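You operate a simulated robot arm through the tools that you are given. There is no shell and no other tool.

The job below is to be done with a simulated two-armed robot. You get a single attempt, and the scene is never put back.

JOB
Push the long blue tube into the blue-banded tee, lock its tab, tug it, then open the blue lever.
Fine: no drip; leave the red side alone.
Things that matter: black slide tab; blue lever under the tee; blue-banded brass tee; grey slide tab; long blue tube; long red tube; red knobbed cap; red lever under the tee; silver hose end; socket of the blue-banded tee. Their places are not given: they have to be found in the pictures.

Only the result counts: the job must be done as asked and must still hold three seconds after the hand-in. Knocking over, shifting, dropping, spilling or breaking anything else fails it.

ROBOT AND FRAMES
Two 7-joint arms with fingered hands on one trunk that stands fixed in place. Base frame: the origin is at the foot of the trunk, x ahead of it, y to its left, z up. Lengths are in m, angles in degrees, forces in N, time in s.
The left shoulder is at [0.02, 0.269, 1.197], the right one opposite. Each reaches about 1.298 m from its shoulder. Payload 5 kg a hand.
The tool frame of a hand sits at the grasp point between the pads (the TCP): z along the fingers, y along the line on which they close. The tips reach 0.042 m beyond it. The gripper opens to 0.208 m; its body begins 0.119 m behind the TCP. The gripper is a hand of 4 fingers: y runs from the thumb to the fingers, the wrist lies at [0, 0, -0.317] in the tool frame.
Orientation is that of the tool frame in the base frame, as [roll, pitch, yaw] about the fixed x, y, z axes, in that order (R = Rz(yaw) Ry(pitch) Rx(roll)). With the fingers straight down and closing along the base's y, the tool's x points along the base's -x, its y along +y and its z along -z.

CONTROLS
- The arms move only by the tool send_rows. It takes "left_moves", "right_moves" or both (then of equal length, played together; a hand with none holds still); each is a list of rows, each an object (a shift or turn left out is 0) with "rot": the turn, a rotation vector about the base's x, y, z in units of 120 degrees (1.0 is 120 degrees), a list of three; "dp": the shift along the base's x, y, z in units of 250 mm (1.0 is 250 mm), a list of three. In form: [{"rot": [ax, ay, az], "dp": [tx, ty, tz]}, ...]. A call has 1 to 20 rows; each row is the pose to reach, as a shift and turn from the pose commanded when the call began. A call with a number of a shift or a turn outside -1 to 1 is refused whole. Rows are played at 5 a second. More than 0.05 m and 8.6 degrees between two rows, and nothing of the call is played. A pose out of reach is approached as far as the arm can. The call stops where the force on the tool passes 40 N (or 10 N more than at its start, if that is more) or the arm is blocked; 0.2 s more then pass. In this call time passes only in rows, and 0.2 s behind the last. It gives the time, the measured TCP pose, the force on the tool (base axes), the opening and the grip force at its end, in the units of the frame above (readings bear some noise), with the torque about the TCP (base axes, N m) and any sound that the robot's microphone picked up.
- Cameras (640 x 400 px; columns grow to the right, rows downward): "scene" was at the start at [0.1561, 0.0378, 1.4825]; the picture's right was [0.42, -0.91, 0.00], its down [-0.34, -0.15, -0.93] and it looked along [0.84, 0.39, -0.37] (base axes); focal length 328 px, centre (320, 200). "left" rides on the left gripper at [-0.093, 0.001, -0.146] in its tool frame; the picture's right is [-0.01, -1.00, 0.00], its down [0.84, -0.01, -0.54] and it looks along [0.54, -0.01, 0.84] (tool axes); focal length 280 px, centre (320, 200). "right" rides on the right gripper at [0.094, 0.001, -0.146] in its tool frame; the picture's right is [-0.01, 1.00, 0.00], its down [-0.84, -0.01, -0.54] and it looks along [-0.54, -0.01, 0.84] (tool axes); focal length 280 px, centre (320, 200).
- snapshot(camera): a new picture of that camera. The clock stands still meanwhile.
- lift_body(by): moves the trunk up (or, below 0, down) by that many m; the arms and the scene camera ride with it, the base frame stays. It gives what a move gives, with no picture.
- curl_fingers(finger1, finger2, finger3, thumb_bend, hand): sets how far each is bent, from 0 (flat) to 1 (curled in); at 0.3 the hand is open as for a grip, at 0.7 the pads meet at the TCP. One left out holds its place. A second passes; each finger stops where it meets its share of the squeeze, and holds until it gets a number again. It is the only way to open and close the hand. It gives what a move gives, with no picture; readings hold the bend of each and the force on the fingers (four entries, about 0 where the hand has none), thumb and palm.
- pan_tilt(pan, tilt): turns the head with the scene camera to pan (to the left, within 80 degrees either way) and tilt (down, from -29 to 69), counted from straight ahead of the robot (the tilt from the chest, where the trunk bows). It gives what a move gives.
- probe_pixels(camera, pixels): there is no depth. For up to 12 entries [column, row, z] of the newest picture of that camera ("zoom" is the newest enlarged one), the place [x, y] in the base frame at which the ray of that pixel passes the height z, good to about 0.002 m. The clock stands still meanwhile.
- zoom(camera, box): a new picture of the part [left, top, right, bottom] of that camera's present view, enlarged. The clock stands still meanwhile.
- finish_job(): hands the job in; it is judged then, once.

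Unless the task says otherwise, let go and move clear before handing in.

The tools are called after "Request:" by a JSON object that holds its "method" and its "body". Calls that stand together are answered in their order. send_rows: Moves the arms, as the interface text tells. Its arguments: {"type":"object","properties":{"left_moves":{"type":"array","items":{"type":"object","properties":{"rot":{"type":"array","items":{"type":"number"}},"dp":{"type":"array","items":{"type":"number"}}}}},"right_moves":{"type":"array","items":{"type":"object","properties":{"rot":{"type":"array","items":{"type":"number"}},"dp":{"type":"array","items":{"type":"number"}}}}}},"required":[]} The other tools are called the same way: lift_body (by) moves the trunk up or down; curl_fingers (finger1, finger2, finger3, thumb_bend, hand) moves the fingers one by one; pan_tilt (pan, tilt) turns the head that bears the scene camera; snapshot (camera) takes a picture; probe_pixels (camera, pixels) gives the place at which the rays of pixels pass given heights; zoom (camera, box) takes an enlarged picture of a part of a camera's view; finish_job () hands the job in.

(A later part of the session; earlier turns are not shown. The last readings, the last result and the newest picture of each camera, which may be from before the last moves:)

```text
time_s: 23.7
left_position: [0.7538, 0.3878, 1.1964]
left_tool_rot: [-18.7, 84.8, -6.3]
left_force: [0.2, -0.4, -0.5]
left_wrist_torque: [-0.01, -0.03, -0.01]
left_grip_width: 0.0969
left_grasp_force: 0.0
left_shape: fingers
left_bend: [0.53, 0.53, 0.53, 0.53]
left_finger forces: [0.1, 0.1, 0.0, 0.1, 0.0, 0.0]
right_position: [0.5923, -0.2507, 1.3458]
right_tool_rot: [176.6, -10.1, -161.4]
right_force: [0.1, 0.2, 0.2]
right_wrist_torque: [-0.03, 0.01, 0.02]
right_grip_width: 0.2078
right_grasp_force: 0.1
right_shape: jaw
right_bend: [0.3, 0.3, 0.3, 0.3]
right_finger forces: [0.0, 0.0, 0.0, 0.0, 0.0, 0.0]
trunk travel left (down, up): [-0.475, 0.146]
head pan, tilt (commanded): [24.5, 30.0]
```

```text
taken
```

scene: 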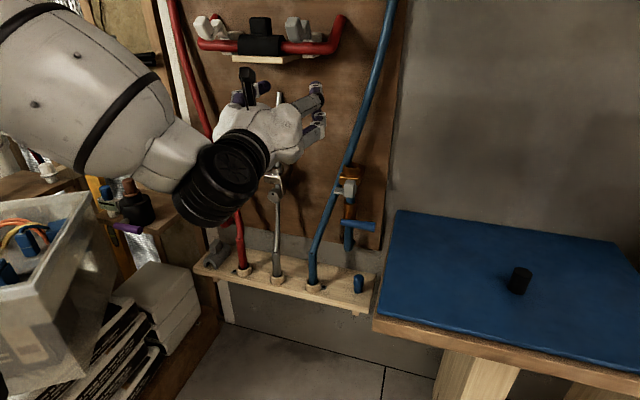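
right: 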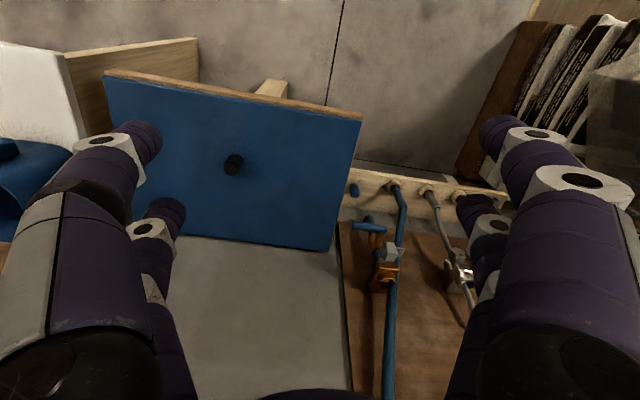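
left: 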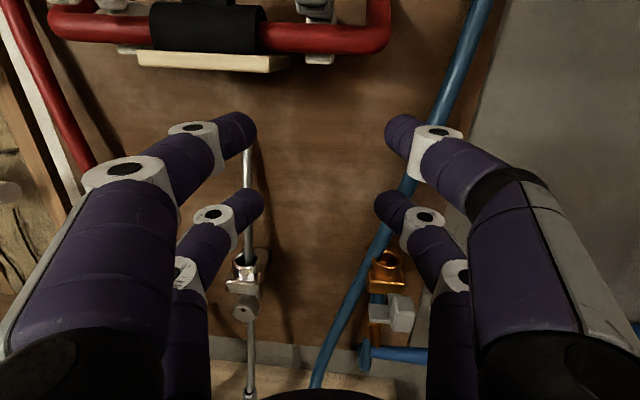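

The trunk is up again and the left hand is at [0.754,0.388,1.196]. I'll pitch the hand about 40° down and yaw it toward straight ahead while descending, and watch the reach flags.

Request:
{"method": "send_rows", "body": {"left_moves": [{"rot": [-0.0055, 0.0553, -0.0167], "dp": [-0.02, 0.01, -0.1]}, {"rot": [-0.011, 0.1107, -0.0333], "dp": [-0.04, 0.02, -0.2]}, {"rot": [-0.0165, 0.166, -0.05], "dp": [-0.04, 0.03, -0.3]}, {"rot": [-0.022, 0.2213, -0.0667], "dp": [-0.04, 0.04, -0.4]}, {"rot": [-0.0275, 0.2767, -0.0833], "dp": [-0.04, 0.05, -0.5]}, {"rot": [-0.033, 0.332, -0.1], "dp": [-0.04, 0.06, -0.6]}]}}

Request:
{"method": "snapshot", "body": {"camera": "left"}}

Request:
{"method": "snapshot", "body": {"camera": "scene"}}

```text
time_s: 25.1
left_position: [0.7437, 0.4025, 1.047]
left_tool_rot: [-178.2, 54.9, -177.7]
left_force: [-0.1, 0.6, -0.1]
left_wrist_torque: [-0.01, -0.02, 0.03]
left_grip_width: 0.0971
left_grasp_force: 0.2
left_shape: fingers
left_bend: [0.53, 0.53, 0.53, 0.53]
left_finger forces: [0.0, 0.0, 0.1, 0.1, 0.0, 0.1]
right_position: [0.5923, -0.2501, 1.3468]
right_tool_rot: [176.6, -9.9, -161.4]
right_force: [0.5, -0.6, -0.1]
right_wrist_torque: [0.02, 0.01, 0.0]
right_grip_width: 0.2078
right_grasp_force: 0.0
right_shape: jaw
right_bend: [0.3, 0.3, 0.3, 0.3]
right_finger forces: [0.0, 0.1, 0.0, 0.1, 0.0, 0.0]
trunk travel left (down, up): [-0.475, 0.146]
head pan, tilt (commanded): [24.5, 30.0]
```

```text
taken
```

left: 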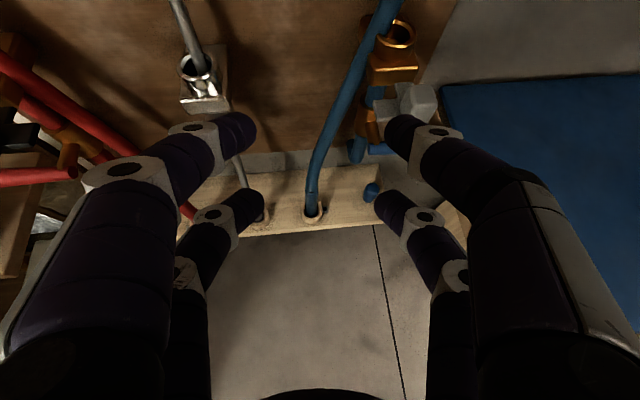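

```text
taken
```

scene: 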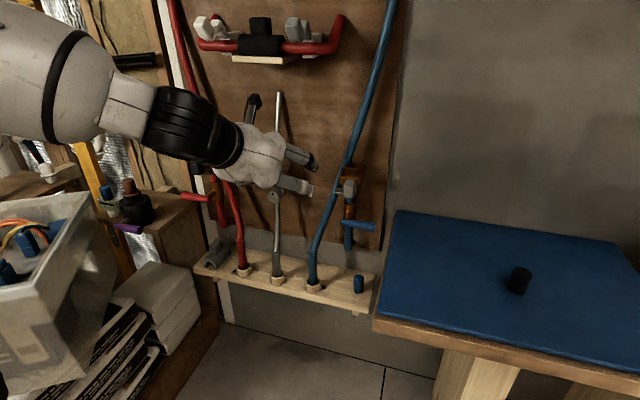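

The arm reached this pose without complaint. The left camera now looks steeply down on the tee: socket (397,32) and tab (405,100); I'll zoom there and on the silver/red parts to compare.

Request:
{"method": "zoom", "body": {"camera": "left", "box": [330, 0, 470, 170]}}

Request:
{"method": "zoom", "body": {"camera": "left", "box": [0, 60, 120, 200]}}

Request:
{"method": "probe_pixels", "body": {"camera": "left", "pixels": [[398, 30, 0.97], [398, 30, 0.95], [410, 100, 0.95], [410, 100, 0.93], [312, 213, 0.553], [312, 213, 0.58], [312, 190, 0.67], [312, 190, 0.64]]}}

```text
2.35 times, centred on (400, 85) of left
```

zoom: 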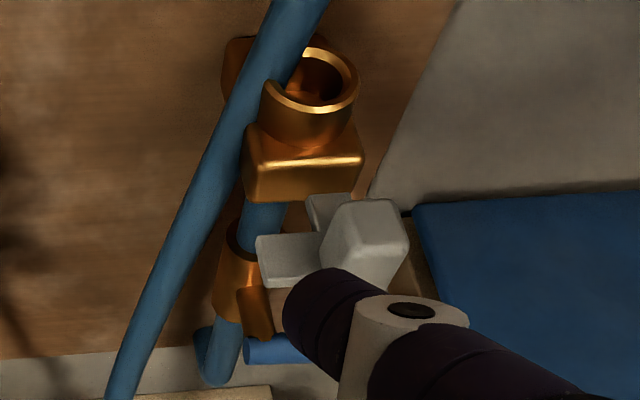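

```text
2.86 times, centred on (60, 130) of left
```

zoom: 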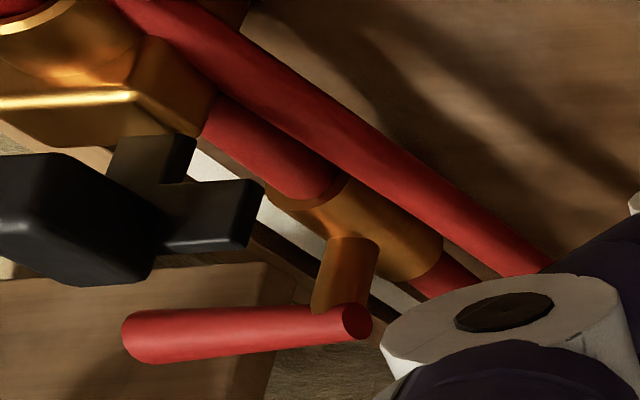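

```text
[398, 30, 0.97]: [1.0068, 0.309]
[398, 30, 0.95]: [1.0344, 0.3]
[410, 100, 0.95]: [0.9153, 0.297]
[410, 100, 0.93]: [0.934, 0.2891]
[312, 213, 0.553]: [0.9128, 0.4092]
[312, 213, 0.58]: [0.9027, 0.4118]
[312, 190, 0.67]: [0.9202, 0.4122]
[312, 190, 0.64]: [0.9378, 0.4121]
```

The tab now looks like a knob with one arm running back under the brass block and one tongue sideways; prong corner ≈ [0.922,0.336,0.936], knob ≈ [0.907,0.288,0.951], socket top ≈ [0.983,0.313,0.980]. To learn what "locked" looks like I'll look at the red tee, which the left camera sees only partly.

Request:
{"method": "zoom", "body": {"camera": "left", "box": [0, 0, 60, 160]}}

Request:
{"method": "zoom", "body": {"camera": "scene", "box": [160, 110, 260, 240]}}

Request:
{"method": "zoom", "body": {"camera": "scene", "box": [310, 140, 400, 260]}}

```text
2.50 times, centred on (30, 80) of left
```

zoom: 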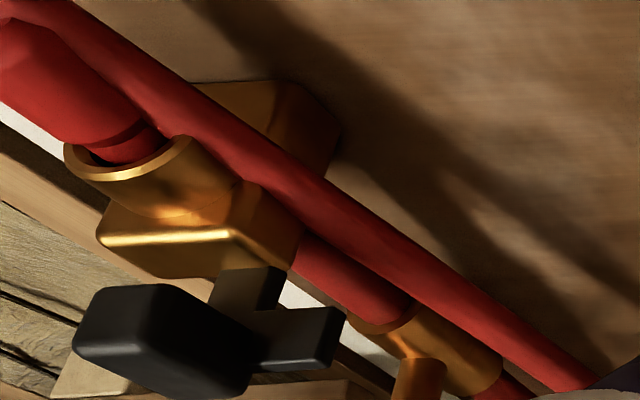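

```text
3.08 times, centred on (210, 175) of scene
```

zoom: 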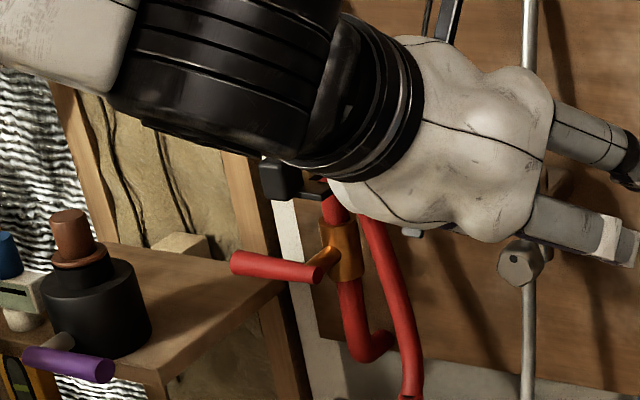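

```text
3.33 times, centred on (355, 200) of scene
```

zoom: 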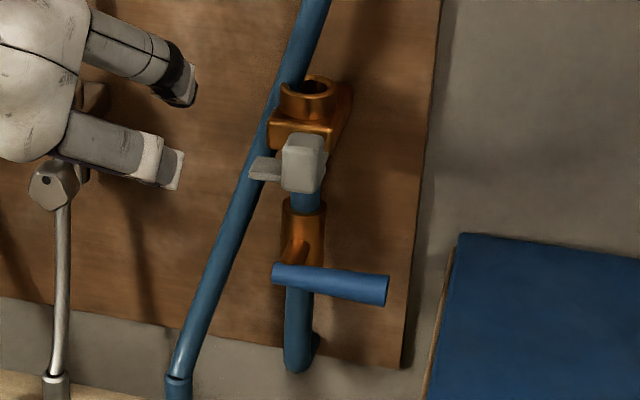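

Comparing both tees, the red (locked) tab sits about 2.5-3 cm further inward (toward the board's middle) than the blue one, so locking blue should be pushing its knob left. Now the tube: the arm works in this pitched pose, so I'll descend toward the sleeve in front of the rail.

Request:
{"method": "send_rows", "body": {"left_moves": [{"dp": [0.02, 0.01, -0.16]}, {"dp": [0.04, 0.02, -0.32]}, {"dp": [0.06, 0.03, -0.48]}, {"dp": [0.08, 0.03, -0.64]}, {"dp": [0.08, 0.03, -0.8]}, {"dp": [0.08, 0.03, -0.96]}]}}

Request:
{"method": "send_rows", "body": {"left_moves": [{"dp": [0, 0, -0.16]}, {"dp": [0, 0, -0.32]}, {"dp": [0, 0, -0.48]}, {"dp": [0, 0, -0.64]}]}}

Request:
{"method": "snapshot", "body": {"camera": "left"}}

Request:
{"method": "snapshot", "body": {"camera": "scene"}}

```text
time_s: 26.5
left_position: [0.7621, 0.4081, 0.8079]
left_tool_rot: [-178.2, 54.9, -177.7]
left_force: [0.4, 0.6, 0.7]
left_wrist_torque: [-0.01, 0.08, 0.01]
left_grip_width: 0.0971
left_grasp_force: 0.2
left_shape: fingers
left_bend: [0.53, 0.53, 0.53, 0.53]
left_finger forces: [0.0, 0.1, 0.0, 0.1, 0.1, 0.0]
right_position: [0.5924, -0.2493, 1.3471]
right_tool_rot: [176.6, -10.1, -161.4]
right_force: [1.8, -0.3, 0.0]
right_wrist_torque: [-0.05, 0.06, 0.04]
right_grip_width: 0.2076
right_grasp_force: 0.0
right_shape: jaw
right_bend: [0.3, 0.3, 0.3, 0.3]
right_finger forces: [0.1, 0.0, 0.0, 0.0, 0.1, 0.1]
trunk travel left (down, up): [-0.475, 0.146]
head pan, tilt (commanded): [24.5, 30.0]
```

```text
time_s: 27.5
left_position: [0.7796, 0.3928, 0.6995]
left_tool_rot: [179.9, 51.3, -178.0]
left_force: [0.4, 0.3, -0.4]
left_wrist_torque: [0.04, 0.1, 0.04]
left_grip_width: 0.0971
left_grasp_force: 0.0
left_shape: fingers
left_bend: [0.53, 0.53, 0.53, 0.53]
left_finger forces: [0.1, 0.1, 0.0, 0.1, 0.1, 0.1]
left hand out of reach, approached as far as the arm can: row 2, 3, 4
right_position: [0.5935, -0.2528, 1.3462]
right_tool_rot: [176.5, -10.1, -161.6]
right_force: [0.9, -2.3, -0.8]
right_wrist_torque: [0.38, 0.21, -0.07]
right_grip_width: 0.2079
right_grasp_force: 0.1
right_shape: jaw
right_bend: [0.3, 0.3, 0.3, 0.3]
right_finger forces: [0.0, 0.0, 0.0, 0.0, 0.0, 0.0]
trunk travel left (down, up): [-0.475, 0.146]
head pan, tilt (commanded): [24.5, 30.0]
```

```text
taken
```

left: 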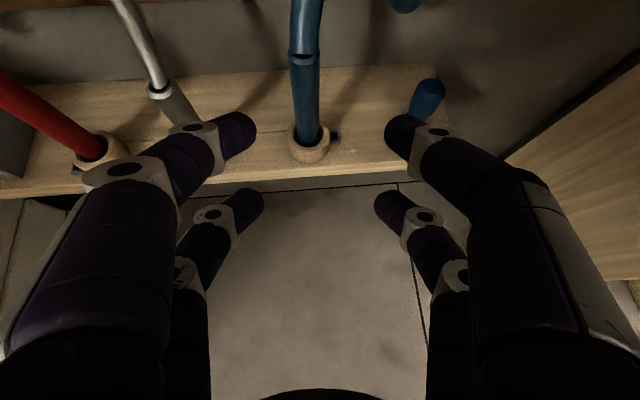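

```text
taken
```

scene: 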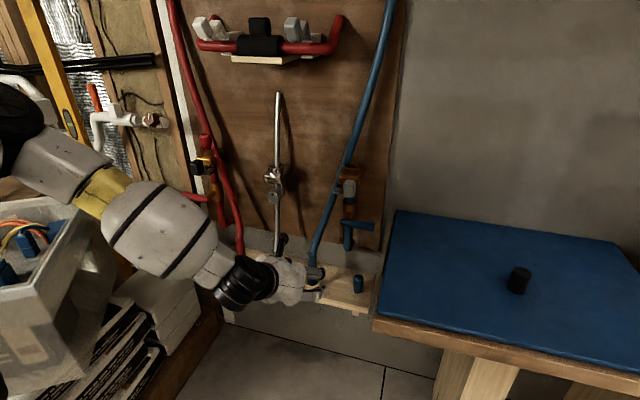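

The hand is at z=0.70 with a reach limit again; lowering the trunk by ~0.07 should put it at sleeve height. The scene view is now unobstructed, so I'll first zoom both tees to compare their tabs.

Request:
{"method": "zoom", "body": {"camera": "scene", "box": [175, 115, 245, 215]}}

Request:
{"method": "zoom", "body": {"camera": "scene", "box": [315, 145, 385, 245]}}

Request:
{"method": "probe_pixels", "body": {"camera": "left", "pixels": [[309, 143, 0.553], [303, 58, 0.668], [306, 100, 0.62], [306, 100, 0.6], [309, 143, 0.54]]}}

```text
4.00 times, centred on (210, 165) of scene
```

zoom: 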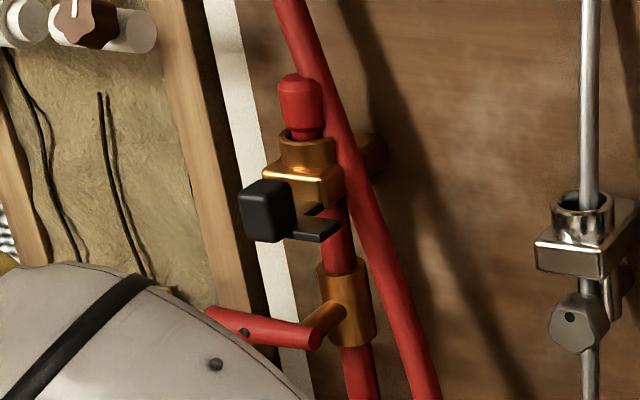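

```text
4.00 times, centred on (350, 195) of scene
```

zoom: 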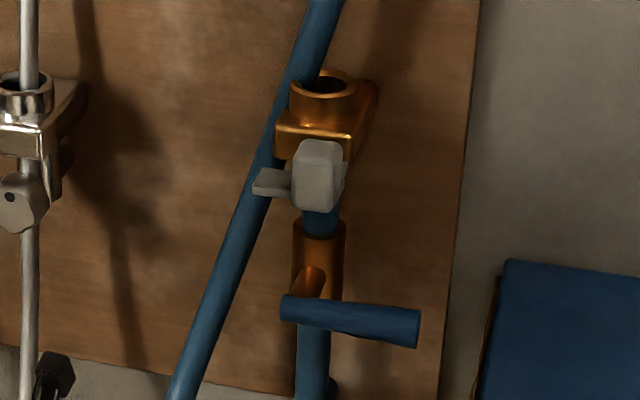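

```text
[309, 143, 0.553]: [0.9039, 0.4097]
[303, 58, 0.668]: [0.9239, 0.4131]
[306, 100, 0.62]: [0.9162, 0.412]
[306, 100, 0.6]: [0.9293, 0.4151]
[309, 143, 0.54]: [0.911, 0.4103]
```

Both tees compared head-on agree the blue fork sits further outward than the red one, so "lock" is inward (left). Next I'll raise the hand a little, then lower the trunk 0.15 m so the hand comes to sleeve height within reach.

Request:
{"method": "send_rows", "body": {"left_moves": [{"dp": [0, 0, 0.15]}, {"dp": [0, 0.0, 0.3]}, {"dp": [0, 0.0, 0.44]}]}}

Request:
{"method": "lift_body", "body": {"by": -0.12}}

Request:
{"method": "snapshot", "body": {"camera": "left"}}

```text
time_s: 28.3
left_position: [0.7824, 0.3931, 0.8092]
left_tool_rot: [179.9, 51.3, -177.9]
left_force: [-0.9, -0.4, -0.8]
left_wrist_torque: [0.05, -0.08, 0.06]
left_grip_width: 0.0971
left_grasp_force: 0.0
left_shape: fingers
left_bend: [0.53, 0.53, 0.53, 0.53]
left_finger forces: [0.0, 0.0, 0.0, 0.0, 0.0, 0.0]
right_position: [0.5922, -0.2517, 1.3469]
right_tool_rot: [176.4, -10.0, -161.5]
right_force: [-0.6, -1.7, 1.0]
right_wrist_torque: [0.12, -0.07, 0.01]
right_grip_width: 0.208
right_grasp_force: 0.1
right_shape: jaw
right_bend: [0.3, 0.3, 0.3, 0.3]
right_finger forces: [0.0, 0.1, 0.1, 0.0, 0.0, 0.0]
trunk travel left (down, up): [-0.475, 0.146]
head pan, tilt (commanded): [24.5, 30.0]
```

```text
time_s: 29.8
left_position: [0.7825, 0.3959, 0.6889]
left_tool_rot: [-179.8, 51.5, -177.8]
left_force: [-0.5, -1.2, 0.0]
left_wrist_torque: [-0.02, 0.04, -0.03]
left_grip_width: 0.097
left_grasp_force: 0.0
left_shape: fingers
left_bend: [0.53, 0.53, 0.53, 0.53]
left_finger forces: [0.0, 0.0, 0.1, 0.0, 0.0, 0.0]
right_position: [0.5923, -0.2509, 1.2282]
right_tool_rot: [176.6, -10.0, -161.5]
right_force: [-0.9, -0.2, 0.0]
right_wrist_torque: [0.0, -0.09, 0.01]
right_grip_width: 0.2079
right_grasp_force: 0.0
right_shape: jaw
right_bend: [0.3, 0.3, 0.3, 0.3]
right_finger forces: [0.1, 0.0, 0.1, 0.0, 0.1, 0.0]
trunk travel left (down, up): [-0.355, 0.266]
head pan, tilt (commanded): [24.5, 30.0]
```

```text
taken
```

left: 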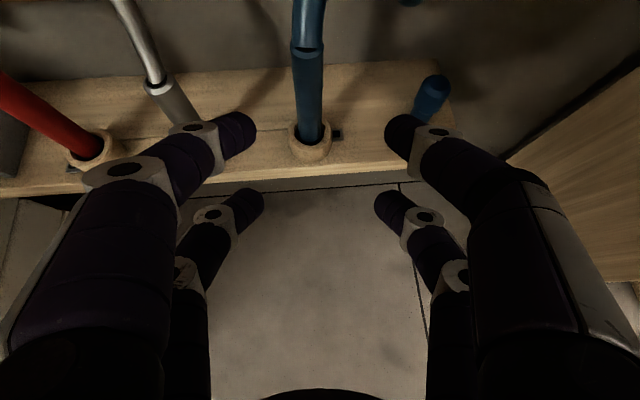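

Rows are relative to the reached pose, and the trunk move rode cleanly. I'll raise the fingers' pitch by about 13° while moving to a pre-grasp at about [0.83,0.412,0.66].

Request:
{"method": "send_rows", "body": {"left_moves": [{"dp": [0.06, 0.02, -0.03], "rot": [0, -0.036, 0]}, {"dp": [0.12, 0.04, -0.07], "rot": [0, -0.072, 0]}, {"dp": [0.18, 0.06, -0.11], "rot": [0, -0.108, 0]}]}}

Request:
{"method": "snapshot", "body": {"camera": "left"}}

```text
time_s: 30.6
left_position: [0.8165, 0.4032, 0.6802]
left_tool_rot: [-179.6, 59.3, -177.3]
left_force: [0.0, -1.1, -0.3]
left_wrist_torque: [0.03, 0.04, 0.08]
left_grip_width: 0.0971
left_grasp_force: 0.0
left_shape: fingers
left_bend: [0.53, 0.53, 0.53, 0.53]
left_finger forces: [0.0, 0.0, 0.0, 0.0, 0.1, 0.1]
left hand out of reach, approached as far as the arm can: row 2, 3
right_position: [0.5918, -0.2516, 1.2279]
right_tool_rot: [176.5, -10.0, -161.6]
right_force: [-1.2, -0.8, -0.4]
right_wrist_torque: [0.14, -0.04, -0.05]
right_grip_width: 0.2078
right_grasp_force: 0.1
right_shape: jaw
right_bend: [0.3, 0.3, 0.3, 0.3]
right_finger forces: [0.1, 0.0, 0.0, 0.0, 0.1, 0.0]
trunk travel left (down, up): [-0.355, 0.266]
head pan, tilt (commanded): [24.5, 30.0]
```

```text
taken
```

left: 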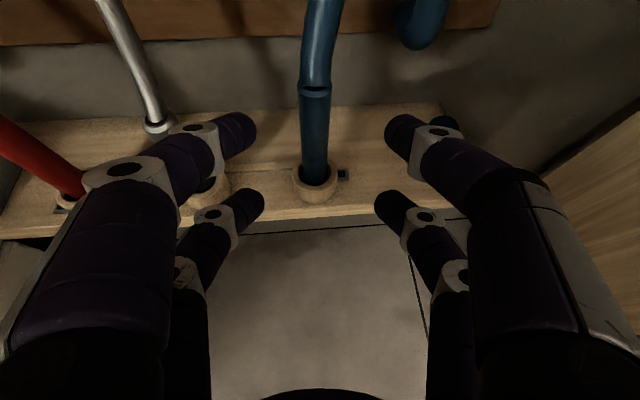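

Pitch is now about -31° and the sleeve sits at column 314. I'll lower the trunk 0.05 m to reach z≈0.63, then slide forward 0.06 m.

Request:
{"method": "lift_body", "body": {"by": -0.05}}

Request:
{"method": "send_rows", "body": {"left_moves": [{"dp": [0.08, 0.01, 0]}, {"dp": [0.16, 0.02, 0]}, {"dp": [0.24, 0.03, 0]}]}}

Request:
{"method": "snapshot", "body": {"camera": "left"}}

Request:
{"method": "snapshot", "body": {"camera": "scene"}}

```text
time_s: 31.5
left_position: [0.8156, 0.4029, 0.6323]
left_tool_rot: [-179.5, 59.3, -177.2]
left_force: [-0.6, -0.2, 0.4]
left_wrist_torque: [0.04, 0.04, 0.01]
left_grip_width: 0.0972
left_grasp_force: 0.0
left_shape: fingers
left_bend: [0.53, 0.53, 0.53, 0.53]
left_finger forces: [0.0, 0.1, 0.1, 0.0, 0.0, 0.0]
right_position: [0.591, -0.2507, 1.1787]
right_tool_rot: [176.6, -9.9, -161.5]
right_force: [-1.1, -0.4, 0.2]
right_wrist_torque: [0.02, -0.16, 0.0]
right_grip_width: 0.2077
right_grasp_force: 0.0
right_shape: jaw
right_bend: [0.3, 0.3, 0.3, 0.3]
right_finger forces: [0.1, 0.0, 0.0, 0.0, 0.0, 0.1]
trunk travel left (down, up): [-0.305, 0.316]
head pan, tilt (commanded): [24.5, 30.0]
```

```text
time_s: 32.3
left_position: [0.8752, 0.4109, 0.6297]
left_tool_rot: [-179.6, 59.2, -177.4]
left_force: [0.3, -0.5, -0.4]
left_wrist_torque: [0.0, -0.02, -0.02]
left_grip_width: 0.0972
left_grasp_force: 0.0
left_shape: fingers
left_bend: [0.53, 0.53, 0.53, 0.53]
left_finger forces: [0.0, 0.0, 0.0, 0.0, 0.0, 0.1]
right_position: [0.5917, -0.25, 1.1772]
right_tool_rot: [176.5, -10.1, -161.5]
right_force: [0.5, 0.2, -0.8]
right_wrist_torque: [0.03, 0.01, 0.03]
right_grip_width: 0.2078
right_grasp_force: 0.0
right_shape: jaw
right_bend: [0.3, 0.3, 0.3, 0.3]
right_finger forces: [0.0, 0.0, 0.0, 0.0, 0.1, 0.1]
trunk travel left (down, up): [-0.305, 0.316]
head pan, tilt (commanded): [24.5, 30.0]
```

```text
taken
```

left: 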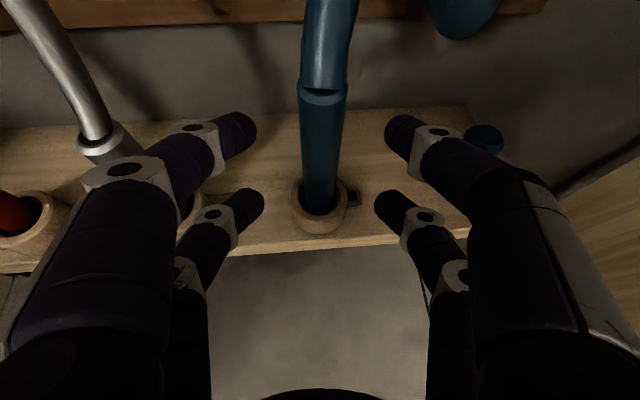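

```text
taken
```

scene: 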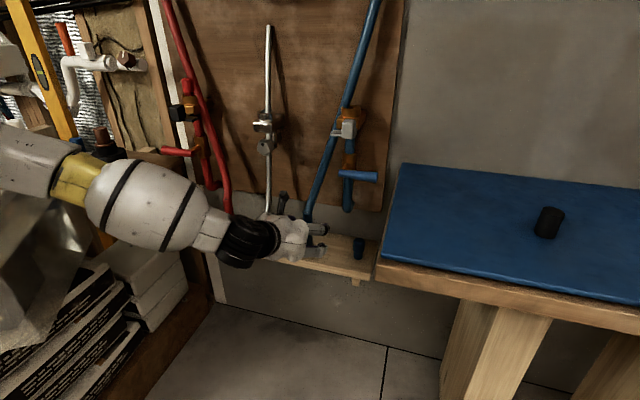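

The sleeve spans (322,90)-(320,200), centred. I'll probe it to measure the remaining distance.

Request:
{"method": "probe_pixels", "body": {"camera": "left", "pixels": [[322, 95, 0.668], [321, 150, 0.62], [321, 150, 0.6], [320, 195, 0.56], [320, 205, 0.553], [321, 120, 0.64]]}}

Request:
{"method": "zoom", "body": {"camera": "left", "box": [220, 50, 420, 250]}}

```text
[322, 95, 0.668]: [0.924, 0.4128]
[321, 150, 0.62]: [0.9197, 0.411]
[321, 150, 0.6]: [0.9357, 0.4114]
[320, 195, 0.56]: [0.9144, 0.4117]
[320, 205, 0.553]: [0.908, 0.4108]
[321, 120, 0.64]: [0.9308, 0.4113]
```

```text
2.00 times, centred on (320, 150) of left
```

zoom: 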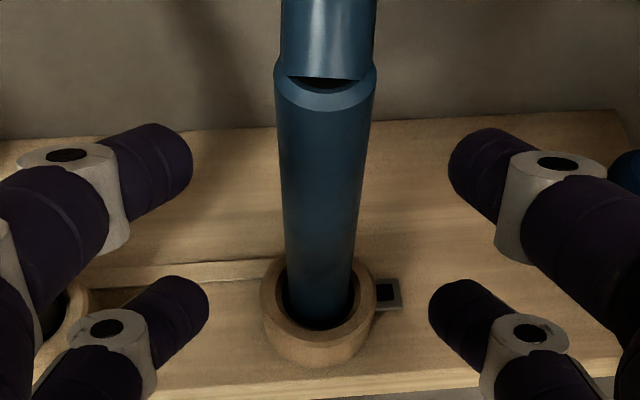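

The probes put the sleeve axis at x≈0.92, y≈0.411 at grasp height. I'll advance the last 0.045 m and close the fingers on it.

Request:
{"method": "send_rows", "body": {"left_moves": [{"dp": [0.09, 0.001, 0]}, {"dp": [0.175, 0.002, 0]}]}}

Request:
{"method": "snapshot", "body": {"camera": "left"}}

```text
time_s: 32.9
left_position: [0.9197, 0.4119, 0.6305]
left_tool_rot: [-179.4, 59.2, -177.5]
left_force: [-0.3, 1.1, 0.5]
left_wrist_torque: [-0.06, -0.08, -0.02]
left_grip_width: 0.0969
left_grasp_force: 0.0
left_shape: fingers
left_bend: [0.53, 0.53, 0.53, 0.53]
left_finger forces: [0.0, 0.0, 0.0, 0.1, 0.0, 0.0]
right_position: [0.5931, -0.2503, 1.1777]
right_tool_rot: [176.6, -10.0, -161.5]
right_force: [0.1, -0.6, 0.7]
right_wrist_torque: [0.02, 0.0, -0.02]
right_grip_width: 0.2078
right_grasp_force: 0.0
right_shape: jaw
right_bend: [0.3, 0.3, 0.3, 0.3]
right_finger forces: [0.0, 0.1, 0.0, 0.1, 0.0, 0.1]
trunk travel left (down, up): [-0.305, 0.316]
head pan, tilt (commanded): [24.5, 30.0]
```

```text
taken
```

left: 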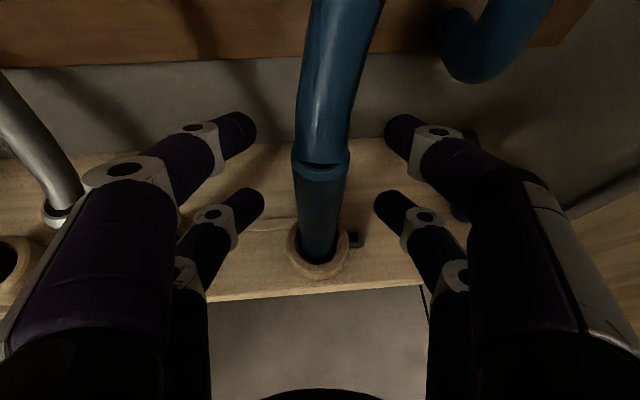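

The sleeve stands between the two finger pairs at column 320. Closing the fingers.

Request:
{"method": "curl_fingers", "body": {"hand": "left", "finger1": 0.8, "finger2": 0.8, "finger3": 0.8, "thumb_bend": 0.8}}

Request:
{"method": "snapshot", "body": {"camera": "left"}}

```text
time_s: 33.9
left_position: [0.9214, 0.4118, 0.6317]
left_tool_rot: [-179.5, 59.4, -177.4]
left_force: [13.1, 1.9, 0.4]
left_wrist_torque: [0.01, -0.56, -0.01]
left_grip_width: 0.0049
left_grasp_force: 10.0
left_shape: fingers
left_bend: [0.78, 0.71, 0.71, 0.76]
left_finger forces: [0.0, 10.6, 9.9, 0.1, 0.0, 0.1]
right_position: [0.5922, -0.2498, 1.1768]
right_tool_rot: [176.6, -10.0, -161.5]
right_force: [-0.5, -0.8, -0.1]
right_wrist_torque: [0.02, -0.02, 0.02]
right_grip_width: 0.2082
right_grasp_force: 0.1
right_shape: jaw
right_bend: [0.3, 0.3, 0.3, 0.3]
right_finger forces: [0.0, 0.1, 0.2, 0.1, 0.0, 0.0]
trunk travel left (down, up): [-0.305, 0.316]
head pan, tilt (commanded): [24.5, 30.0]
```

```text
taken
```

left: 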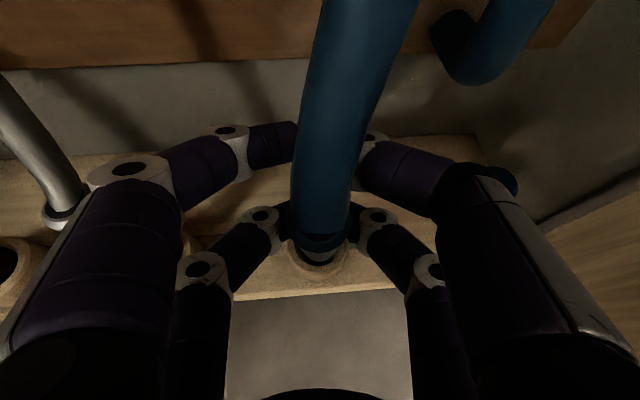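

The finger bends (0.78/0.71/0.71/0.76) and 13 N along x suggest the tips closed behind the tube rather than squarely on it. I'll zoom to see.

Request:
{"method": "zoom", "body": {"camera": "left", "box": [230, 90, 410, 290]}}

Request:
{"method": "zoom", "body": {"camera": "scene", "box": [250, 180, 380, 290]}}

```text
2.00 times, centred on (320, 190) of left
```

zoom: 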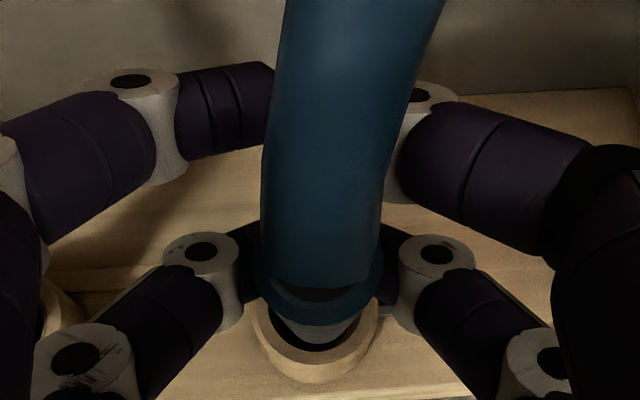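

```text
3.64 times, centred on (315, 235) of scene
```

zoom: 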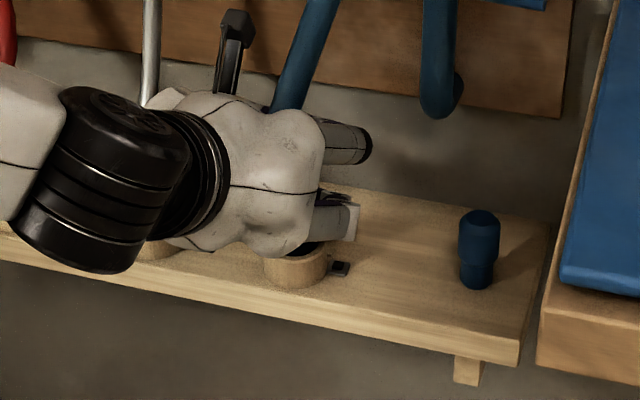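

The sleeve has been squeezed toward the palm with the fingertips passing behind it, so this isn't a firm grip. I'll study the finger shape at that bend on the free right hand before regrasping.

Request:
{"method": "curl_fingers", "body": {"hand": "right", "finger1": 0.63, "finger2": 0.63, "finger3": 0.63, "thumb_bend": 0.63}}

Request:
{"method": "pan_tilt", "body": {"pan": -20, "tilt": 15}}

Request:
{"method": "snapshot", "body": {"camera": "right"}}

Request:
{"method": "snapshot", "body": {"camera": "scene"}}

```text
time_s: 34.9
left_position: [0.9219, 0.4114, 0.6293]
left_tool_rot: [-179.5, 59.2, -177.4]
left_force: [15.1, 1.2, 2.9]
left_wrist_torque: [0.05, -0.7, -0.05]
left_grip_width: 0.005
left_grasp_force: 12.1
left_shape: fingers
left_bend: [0.78, 0.71, 0.71, 0.76]
left_finger forces: [0.0, 12.2, 11.4, 0.1, 0.0, 0.1]
right_position: [0.5933, -0.2508, 1.1773]
right_tool_rot: [176.6, -10.1, -161.5]
right_force: [-0.1, 0.1, -0.1]
right_wrist_torque: [-0.04, -0.01, 0.01]
right_grip_width: 0.0454
right_grasp_force: 0.1
right_shape: fingers
right_bend: [0.63, 0.63, 0.63, 0.63]
right_finger forces: [0.0, 0.0, 0.0, 0.0, 0.0, 0.0]
trunk travel left (down, up): [-0.305, 0.316]
head pan, tilt (commanded): [24.5, 30.0]
```

```text
time_s: 36.0
left_position: [0.9206, 0.4115, 0.6318]
left_tool_rot: [-179.5, 59.3, -177.4]
left_force: [17.1, 0.9, 4.8]
left_wrist_torque: [0.04, -0.75, -0.01]
left_grip_width: 0.0051
left_grasp_force: 12.3
left_shape: fingers
left_bend: [0.78, 0.71, 0.71, 0.76]
left_finger forces: [0.1, 12.9, 12.1, 0.0, 0.1, 0.1]
right_position: [0.593, -0.2507, 1.1772]
right_tool_rot: [176.6, -10.0, -161.5]
right_force: [0.1, 0.3, -0.2]
right_wrist_torque: [-0.05, -0.03, 0.0]
right_grip_width: 0.0454
right_grasp_force: 0.0
right_shape: fingers
right_bend: [0.63, 0.63, 0.63, 0.63]
right_finger forces: [0.1, 0.1, 0.0, 0.0, 0.0, 0.1]
trunk travel left (down, up): [-0.305, 0.316]
head pan, tilt (commanded): [-20.0, 15.0]
```

```text
taken
```

right: 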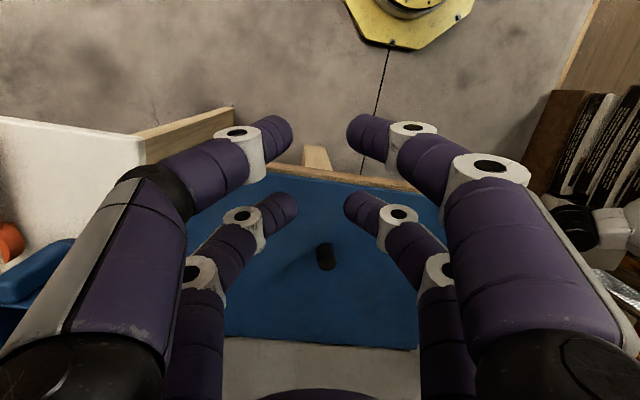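

```text
taken
```

scene: 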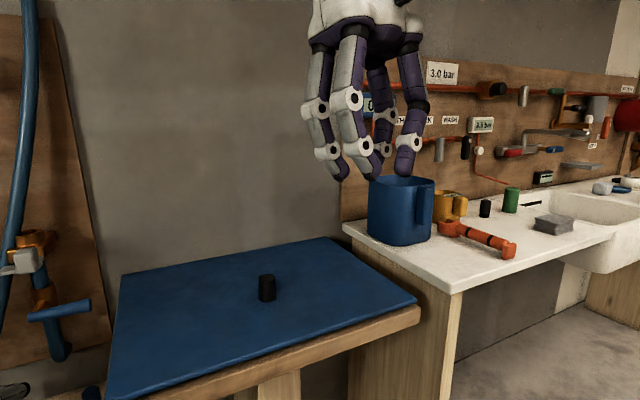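

The left-hand force is creeping up (17 N), so I'll open the left fingers now, and zoom on the right hand's finger shape.

Request:
{"method": "curl_fingers", "body": {"hand": "left", "finger1": 0.55, "finger2": 0.55, "finger3": 0.55, "thumb_bend": 0.55}}

Request:
{"method": "snapshot", "body": {"camera": "left"}}

Request:
{"method": "zoom", "body": {"camera": "scene", "box": [290, 0, 450, 190]}}

Request:
{"method": "zoom", "body": {"camera": "right", "box": [160, 90, 480, 290]}}

```text
time_s: 37.0
left_position: [0.921, 0.4126, 0.6294]
left_tool_rot: [-179.5, 59.1, -177.2]
left_force: [0.6, -0.2, 0.4]
left_wrist_torque: [-0.01, 0.02, -0.03]
left_grip_width: 0.0858
left_grasp_force: 0.0
left_shape: fingers
left_bend: [0.55, 0.55, 0.55, 0.55]
left_finger forces: [0.0, 0.0, 0.0, 0.1, 0.0, 0.0]
right_position: [0.5917, -0.2493, 1.1769]
right_tool_rot: [176.6, -10.0, -161.5]
right_force: [-0.5, -0.3, -0.5]
right_wrist_torque: [0.0, 0.02, -0.02]
right_grip_width: 0.0456
right_grasp_force: 0.1
right_shape: fingers
right_bend: [0.63, 0.63, 0.63, 0.63]
right_finger forces: [0.1, 0.0, 0.0, 0.0, 0.0, 0.0]
trunk travel left (down, up): [-0.305, 0.316]
head pan, tilt (commanded): [-20.0, 15.0]
```

```text
taken
```

left: 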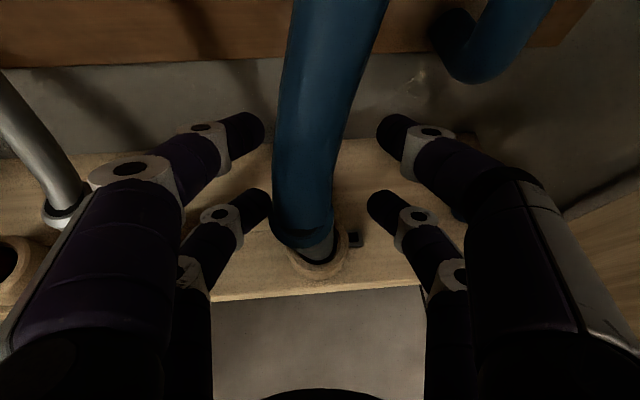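

```text
2.11 times, centred on (370, 95) of scene
```

zoom: 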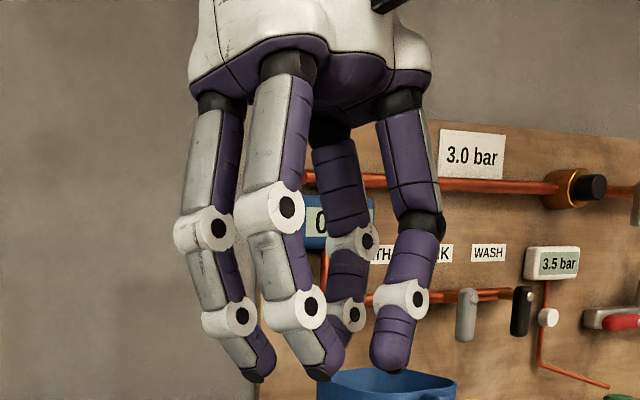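

```text
2.00 times, centred on (320, 190) of right
```

zoom: 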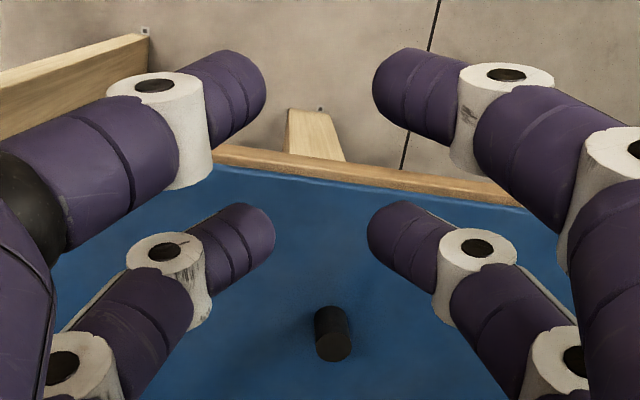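

The fingers' distal links tilt inward at this bend. To see the closing geometry squarely I'll turn the right hand 45° so the scene camera looks straight at its closing plane.

Request:
{"method": "send_rows", "body": {"right_moves": [{"rot": [0, 0, -0.0625]}, {"rot": [0, 0, -0.125]}, {"rot": [0, 0, -0.1875]}, {"rot": [0, 0, -0.25]}, {"rot": [0, 0, -0.3125]}, {"rot": [0, 0, -0.375]}]}}

Request:
{"method": "zoom", "body": {"camera": "scene", "box": [290, 0, 450, 190]}}

Request:
{"method": "zoom", "body": {"camera": "left", "box": [220, 130, 420, 310]}}

```text
time_s: 38.4
left_position: [0.9195, 0.4123, 0.6296]
left_tool_rot: [-179.3, 59.2, -177.3]
left_force: [0.2, 0.2, -0.7]
left_wrist_torque: [0.0, 0.02, -0.03]
left_grip_width: 0.0859
left_grasp_force: 0.0
left_shape: fingers
left_bend: [0.55, 0.55, 0.55, 0.55]
left_finger forces: [0.0, 0.0, 0.0, 0.0, 0.0, 0.1]
right_position: [0.5943, -0.2496, 1.1765]
right_tool_rot: [176.6, -9.9, 153.4]
right_force: [-0.4, -0.5, 0.3]
right_wrist_torque: [-0.02, -0.02, 0.02]
right_grip_width: 0.0455
right_grasp_force: 0.2
right_shape: fingers
right_bend: [0.63, 0.63, 0.63, 0.63]
right_finger forces: [0.0, 0.0, 0.1, 0.0, 0.0, 0.0]
trunk travel left (down, up): [-0.305, 0.316]
head pan, tilt (commanded): [-20.0, 15.0]
```

```text
2.11 times, centred on (370, 95) of scene
```

zoom: 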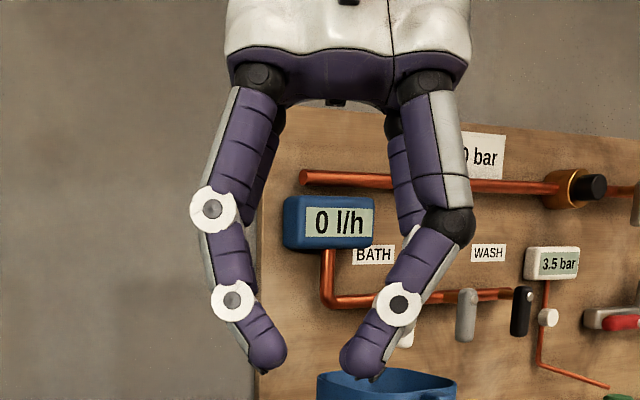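

```text
2.22 times, centred on (320, 220) of left
```

zoom: 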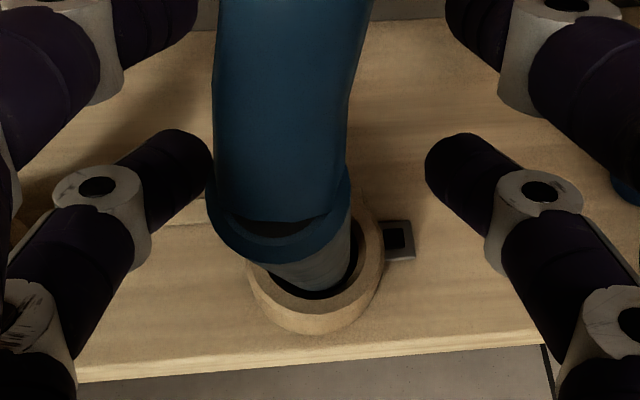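

The squared-up view shows why: at this bend the middle and distal links slope inward ~40°, so they wedge a thin object toward the palm. I'll look at the right hand at fuller curls to see whether an enclosing grip on a ~3 cm tube is possible.

Request:
{"method": "curl_fingers", "body": {"hand": "right", "finger1": 0.8, "finger2": 0.8, "finger3": 0.8, "thumb_bend": 0.8}}

Request:
{"method": "zoom", "body": {"camera": "scene", "box": [290, 0, 450, 190]}}

Request:
{"method": "curl_fingers", "body": {"hand": "right", "finger1": 1.0, "finger2": 1.0, "finger3": 1.0, "thumb_bend": 1.0}}

Request:
{"method": "zoom", "body": {"camera": "scene", "box": [290, 0, 450, 190]}}

```text
time_s: 39.4
left_position: [0.9205, 0.4119, 0.6308]
left_tool_rot: [-179.5, 59.2, -177.4]
left_force: [0.3, 0.4, -0.4]
left_wrist_torque: [0.01, -0.03, 0.01]
left_grip_width: 0.0858
left_grasp_force: 0.0
left_shape: fingers
left_bend: [0.55, 0.55, 0.55, 0.55]
left_finger forces: [0.1, 0.1, 0.0, 0.0, 0.0, 0.0]
right_position: [0.5927, -0.2497, 1.1778]
right_tool_rot: [176.6, -10.0, 153.5]
right_force: [-0.7, 0.0, -0.1]
right_wrist_torque: [-0.02, -0.01, -0.04]
right_grip_width: 0.0049
right_grasp_force: 0.0
right_shape: fingers
right_bend: [0.78, 0.72, 0.72, 0.76]
right_finger forces: [0.0, 0.0, 0.1, 0.1, 0.0, 0.0]
trunk travel left (down, up): [-0.305, 0.316]
head pan, tilt (commanded): [-20.0, 15.0]
```

```text
2.11 times, centred on (370, 95) of scene
```

zoom: 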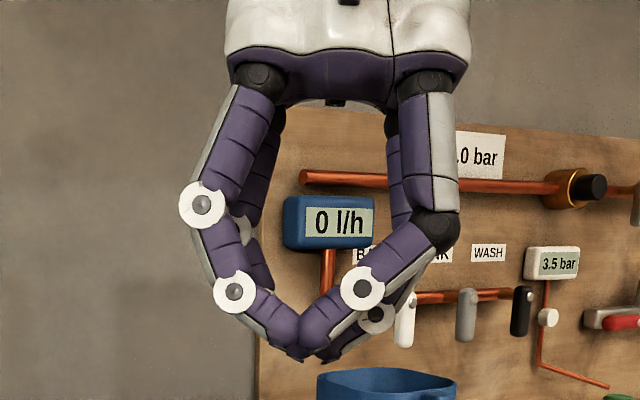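

```text
time_s: 40.4
left_position: [0.92, 0.4118, 0.6303]
left_tool_rot: [-179.5, 59.2, -177.3]
left_force: [0.2, 0.6, -0.7]
left_wrist_torque: [-0.01, 0.0, 0.03]
left_grip_width: 0.0857
left_grasp_force: 0.1
left_shape: fingers
left_bend: [0.55, 0.55, 0.55, 0.55]
left_finger forces: [0.0, 0.0, 0.0, 0.1, 0.1, 0.0]
right_position: [0.5934, -0.25, 1.1782]
right_tool_rot: [176.6, -10.0, 153.5]
right_force: [-0.5, -0.3, 0.4]
right_wrist_torque: [-0.01, -0.02, -0.01]
right_grip_width: 0.0037
right_grasp_force: 0.0
right_shape: fingers
right_bend: [1.0, 0.73, 0.73, 0.93]
right_finger forces: [0.0, 0.1, 0.0, 0.0, 0.1, 0.1]
trunk travel left (down, up): [-0.305, 0.316]
head pan, tilt (commanded): [-20.0, 15.0]
```

```text
2.11 times, centred on (370, 95) of scene
```

zoom: 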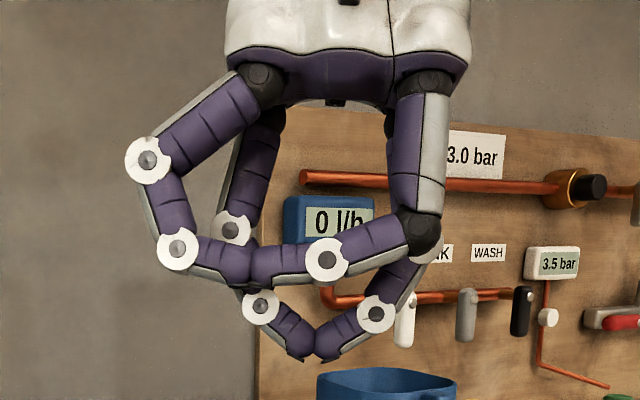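

Now it is clear: the fingertips meet about 4 cm beyond the TCP, so the sleeve was inside the cage instead of between the tips. I should place the sleeve ~4 cm ahead of the TCP and keep the hand perpendicular to it. I'll back the left hand off and look at how the sleeve stands now.

Request:
{"method": "send_rows", "body": {"left_moves": [{"dp": [-0.15, 0, 0.0]}, {"dp": [-0.3, 0, 0.0]}, {"dp": [-0.4, 0, 0.0]}]}}

Request:
{"method": "pan_tilt", "body": {"pan": 24.5, "tilt": 30}}

Request:
{"method": "snapshot", "body": {"camera": "left"}}

Request:
{"method": "zoom", "body": {"camera": "scene", "box": [240, 120, 380, 290]}}

```text
time_s: 41.2
left_position: [0.8229, 0.4111, 0.6295]
left_tool_rot: [-179.5, 59.2, -177.5]
left_force: [0.8, 0.4, 0.2]
left_wrist_torque: [0.03, 0.09, 0.05]
left_grip_width: 0.0858
left_grasp_force: 0.0
left_shape: fingers
left_bend: [0.55, 0.55, 0.55, 0.55]
left_finger forces: [0.0, 0.0, 0.1, 0.1, 0.0, 0.0]
right_position: [0.5925, -0.2489, 1.1782]
right_tool_rot: [176.6, -10.0, 153.5]
right_force: [0.0, 0.1, 1.2]
right_wrist_torque: [-0.08, 0.04, 0.01]
right_grip_width: 0.0045
right_grasp_force: 0.1
right_shape: fingers
right_bend: [1.0, 0.73, 0.73, 0.93]
right_finger forces: [0.0, 0.1, 0.0, 0.0, 0.1, 0.0]
trunk travel left (down, up): [-0.305, 0.316]
head pan, tilt (commanded): [-20.0, 15.0]
```

```text
time_s: 42.3
left_position: [0.8234, 0.4107, 0.6287]
left_tool_rot: [-179.6, 59.2, -177.4]
left_force: [-0.4, -1.3, 0.1]
left_wrist_torque: [-0.02, -0.03, 0.01]
left_grip_width: 0.0856
left_grasp_force: 0.0
left_shape: fingers
left_bend: [0.55, 0.55, 0.55, 0.55]
left_finger forces: [0.0, 0.0, 0.0, 0.0, 0.1, 0.0]
right_position: [0.5925, -0.2495, 1.1789]
right_tool_rot: [176.6, -10.0, 153.6]
right_force: [-0.3, -0.4, 0.0]
right_wrist_torque: [0.03, -0.04, 0.01]
right_grip_width: 0.004
right_grasp_force: 0.2
right_shape: fingers
right_bend: [1.0, 0.73, 0.73, 0.93]
right_finger forces: [0.0, 0.0, 0.0, 0.0, 0.0, 0.1]
trunk travel left (down, up): [-0.305, 0.316]
head pan, tilt (commanded): [24.5, 30.0]
```

```text
taken
```

left: 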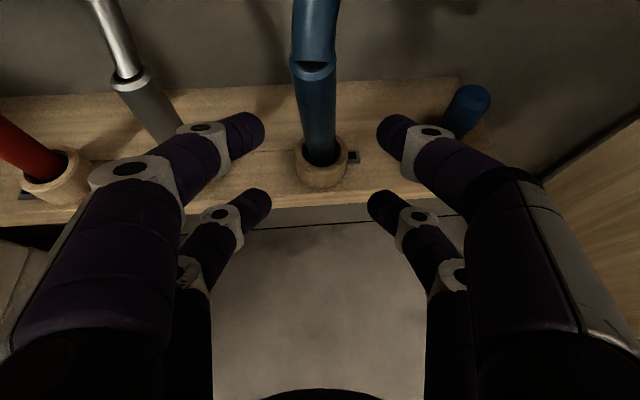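

```text
2.35 times, centred on (310, 205) of scene
```

zoom: 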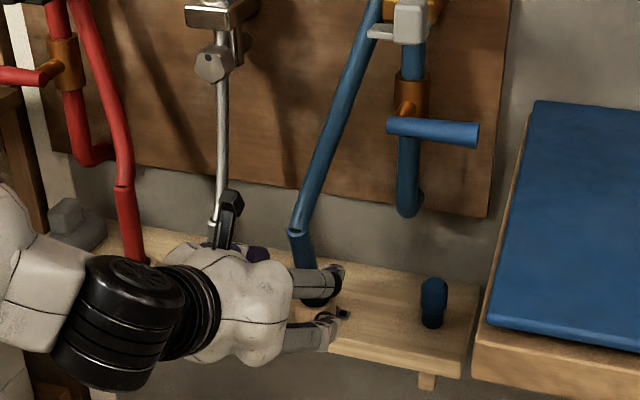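

The sleeve is still in its ring, top at left-camera (312,70), ring centre (321,165). I'll probe its tilt.

Request:
{"method": "probe_pixels", "body": {"camera": "left", "pixels": [[321, 165, 0.553], [312, 72, 0.66], [312, 72, 0.668], [312, 72, 0.68], [317, 120, 0.62], [317, 120, 0.6]]}}

Request:
{"method": "zoom", "body": {"camera": "left", "box": [240, 20, 400, 200]}}

```text
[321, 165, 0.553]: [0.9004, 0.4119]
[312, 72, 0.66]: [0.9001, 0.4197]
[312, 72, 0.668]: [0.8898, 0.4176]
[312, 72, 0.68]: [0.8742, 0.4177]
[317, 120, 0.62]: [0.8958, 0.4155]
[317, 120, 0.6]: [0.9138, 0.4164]
```

```text
2.22 times, centred on (320, 110) of left
```

zoom: 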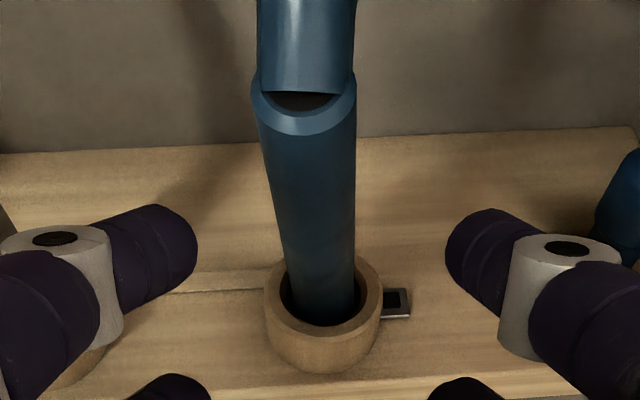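

The sleeve is close to vertical now (top ≈ [0.895,0.418,0.668]). I'll try to level the hand (pitch up ~15°, yaw right ~10°) at this standoff to become perpendicular to it.

Request:
{"method": "send_rows", "body": {"left_moves": [{"rot": [0, -0.045, -0.03], "dp": [-0.02, 0.0, 0]}, {"rot": [0, -0.09, -0.06], "dp": [-0.02, 0.0, 0]}, {"rot": [0, -0.13, -0.09], "dp": [-0.02, 0.0, 0]}]}}

Request:
{"method": "snapshot", "body": {"camera": "left"}}

```text
time_s: 43.2
left_position: [0.8302, 0.3742, 0.6958]
left_tool_rot: [-179.4, 63.6, 171.5]
left_force: [2.5, 0.1, 0.0]
left_wrist_torque: [-0.04, 0.11, -0.05]
left_grip_width: 0.0865
left_grasp_force: 0.1
left_shape: fingers
left_bend: [0.55, 0.55, 0.55, 0.55]
left_finger forces: [0.0, 0.1, 0.0, 0.0, 0.0, 0.0]
left hand out of reach, approached as far as the arm can: row 1, 2, 3
right_position: [0.5928, -0.2497, 1.1764]
right_tool_rot: [176.7, -10.1, 153.3]
right_force: [0.4, -0.5, 0.2]
right_wrist_torque: [0.02, 0.08, 0.01]
right_grip_width: 0.0042
right_grasp_force: 0.1
right_shape: fingers
right_bend: [1.0, 0.73, 0.73, 0.93]
right_finger forces: [0.0, 0.0, 0.0, 0.0, 0.1, 0.0]
trunk travel left (down, up): [-0.305, 0.316]
head pan, tilt (commanded): [24.5, 30.0]
stopped in row 3 (left hand): the force on the tool passed its limit at 49 N (the readings are from after the stop); the commanded pose is now the measured one
```

```text
taken
```

left: 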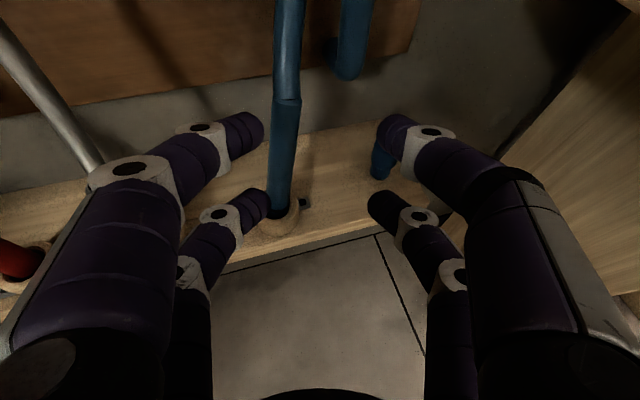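

The hand drifted right (out-of-reach motion) and its left fingers pressed the sleeve sideways at 49 N before stopping; the sleeve still stands in the ring. I'll back off carefully to a clear standoff and explore reachable orientations there.

Request:
{"method": "send_rows", "body": {"left_moves": [{"dp": [-0.1, 0.12, 0.0]}, {"dp": [-0.25, 0.12, 0.0]}, {"dp": [-0.4, 0.12, 0.0]}]}}

Request:
{"method": "snapshot", "body": {"camera": "left"}}

Request:
{"method": "snapshot", "body": {"camera": "scene"}}

```text
time_s: 44.0
left_position: [0.7418, 0.3871, 0.71]
left_tool_rot: [179.3, 63.3, 169.3]
left_force: [-0.1, 0.5, -0.4]
left_wrist_torque: [-0.01, 0.0, -0.02]
left_grip_width: 0.0863
left_grasp_force: 0.2
left_shape: fingers
left_bend: [0.55, 0.55, 0.55, 0.55]
left_finger forces: [0.1, 0.1, 0.0, 0.1, 0.1, 0.0]
right_position: [0.592, -0.264, 1.1762]
right_tool_rot: [176.3, -10.5, 152.8]
right_force: [-0.5, 0.2, 0.5]
right_wrist_torque: [-0.13, -0.04, 0.02]
right_grip_width: 0.0041
right_grasp_force: 0.0
right_shape: fingers
right_bend: [1.0, 0.73, 0.73, 0.93]
right_finger forces: [0.0, 0.1, 0.0, 0.0, 0.0, 0.0]
trunk travel left (down, up): [-0.305, 0.316]
head pan, tilt (commanded): [24.5, 30.0]
```

```text
taken
```

left: 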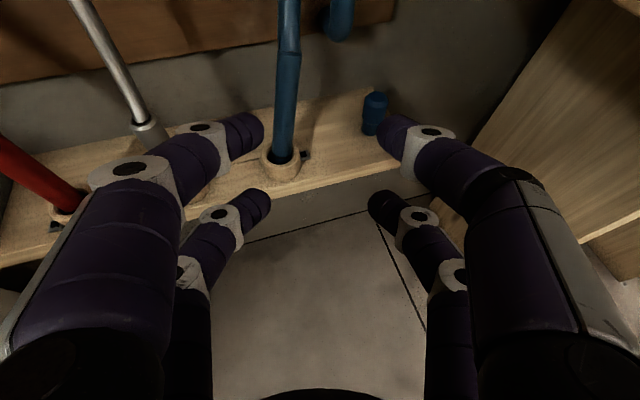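

```text
taken
```

scene: 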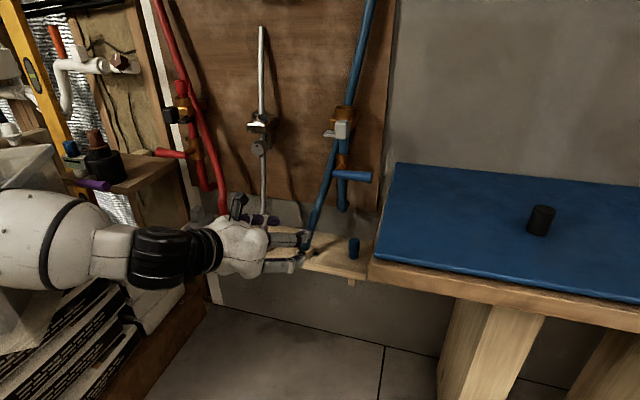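

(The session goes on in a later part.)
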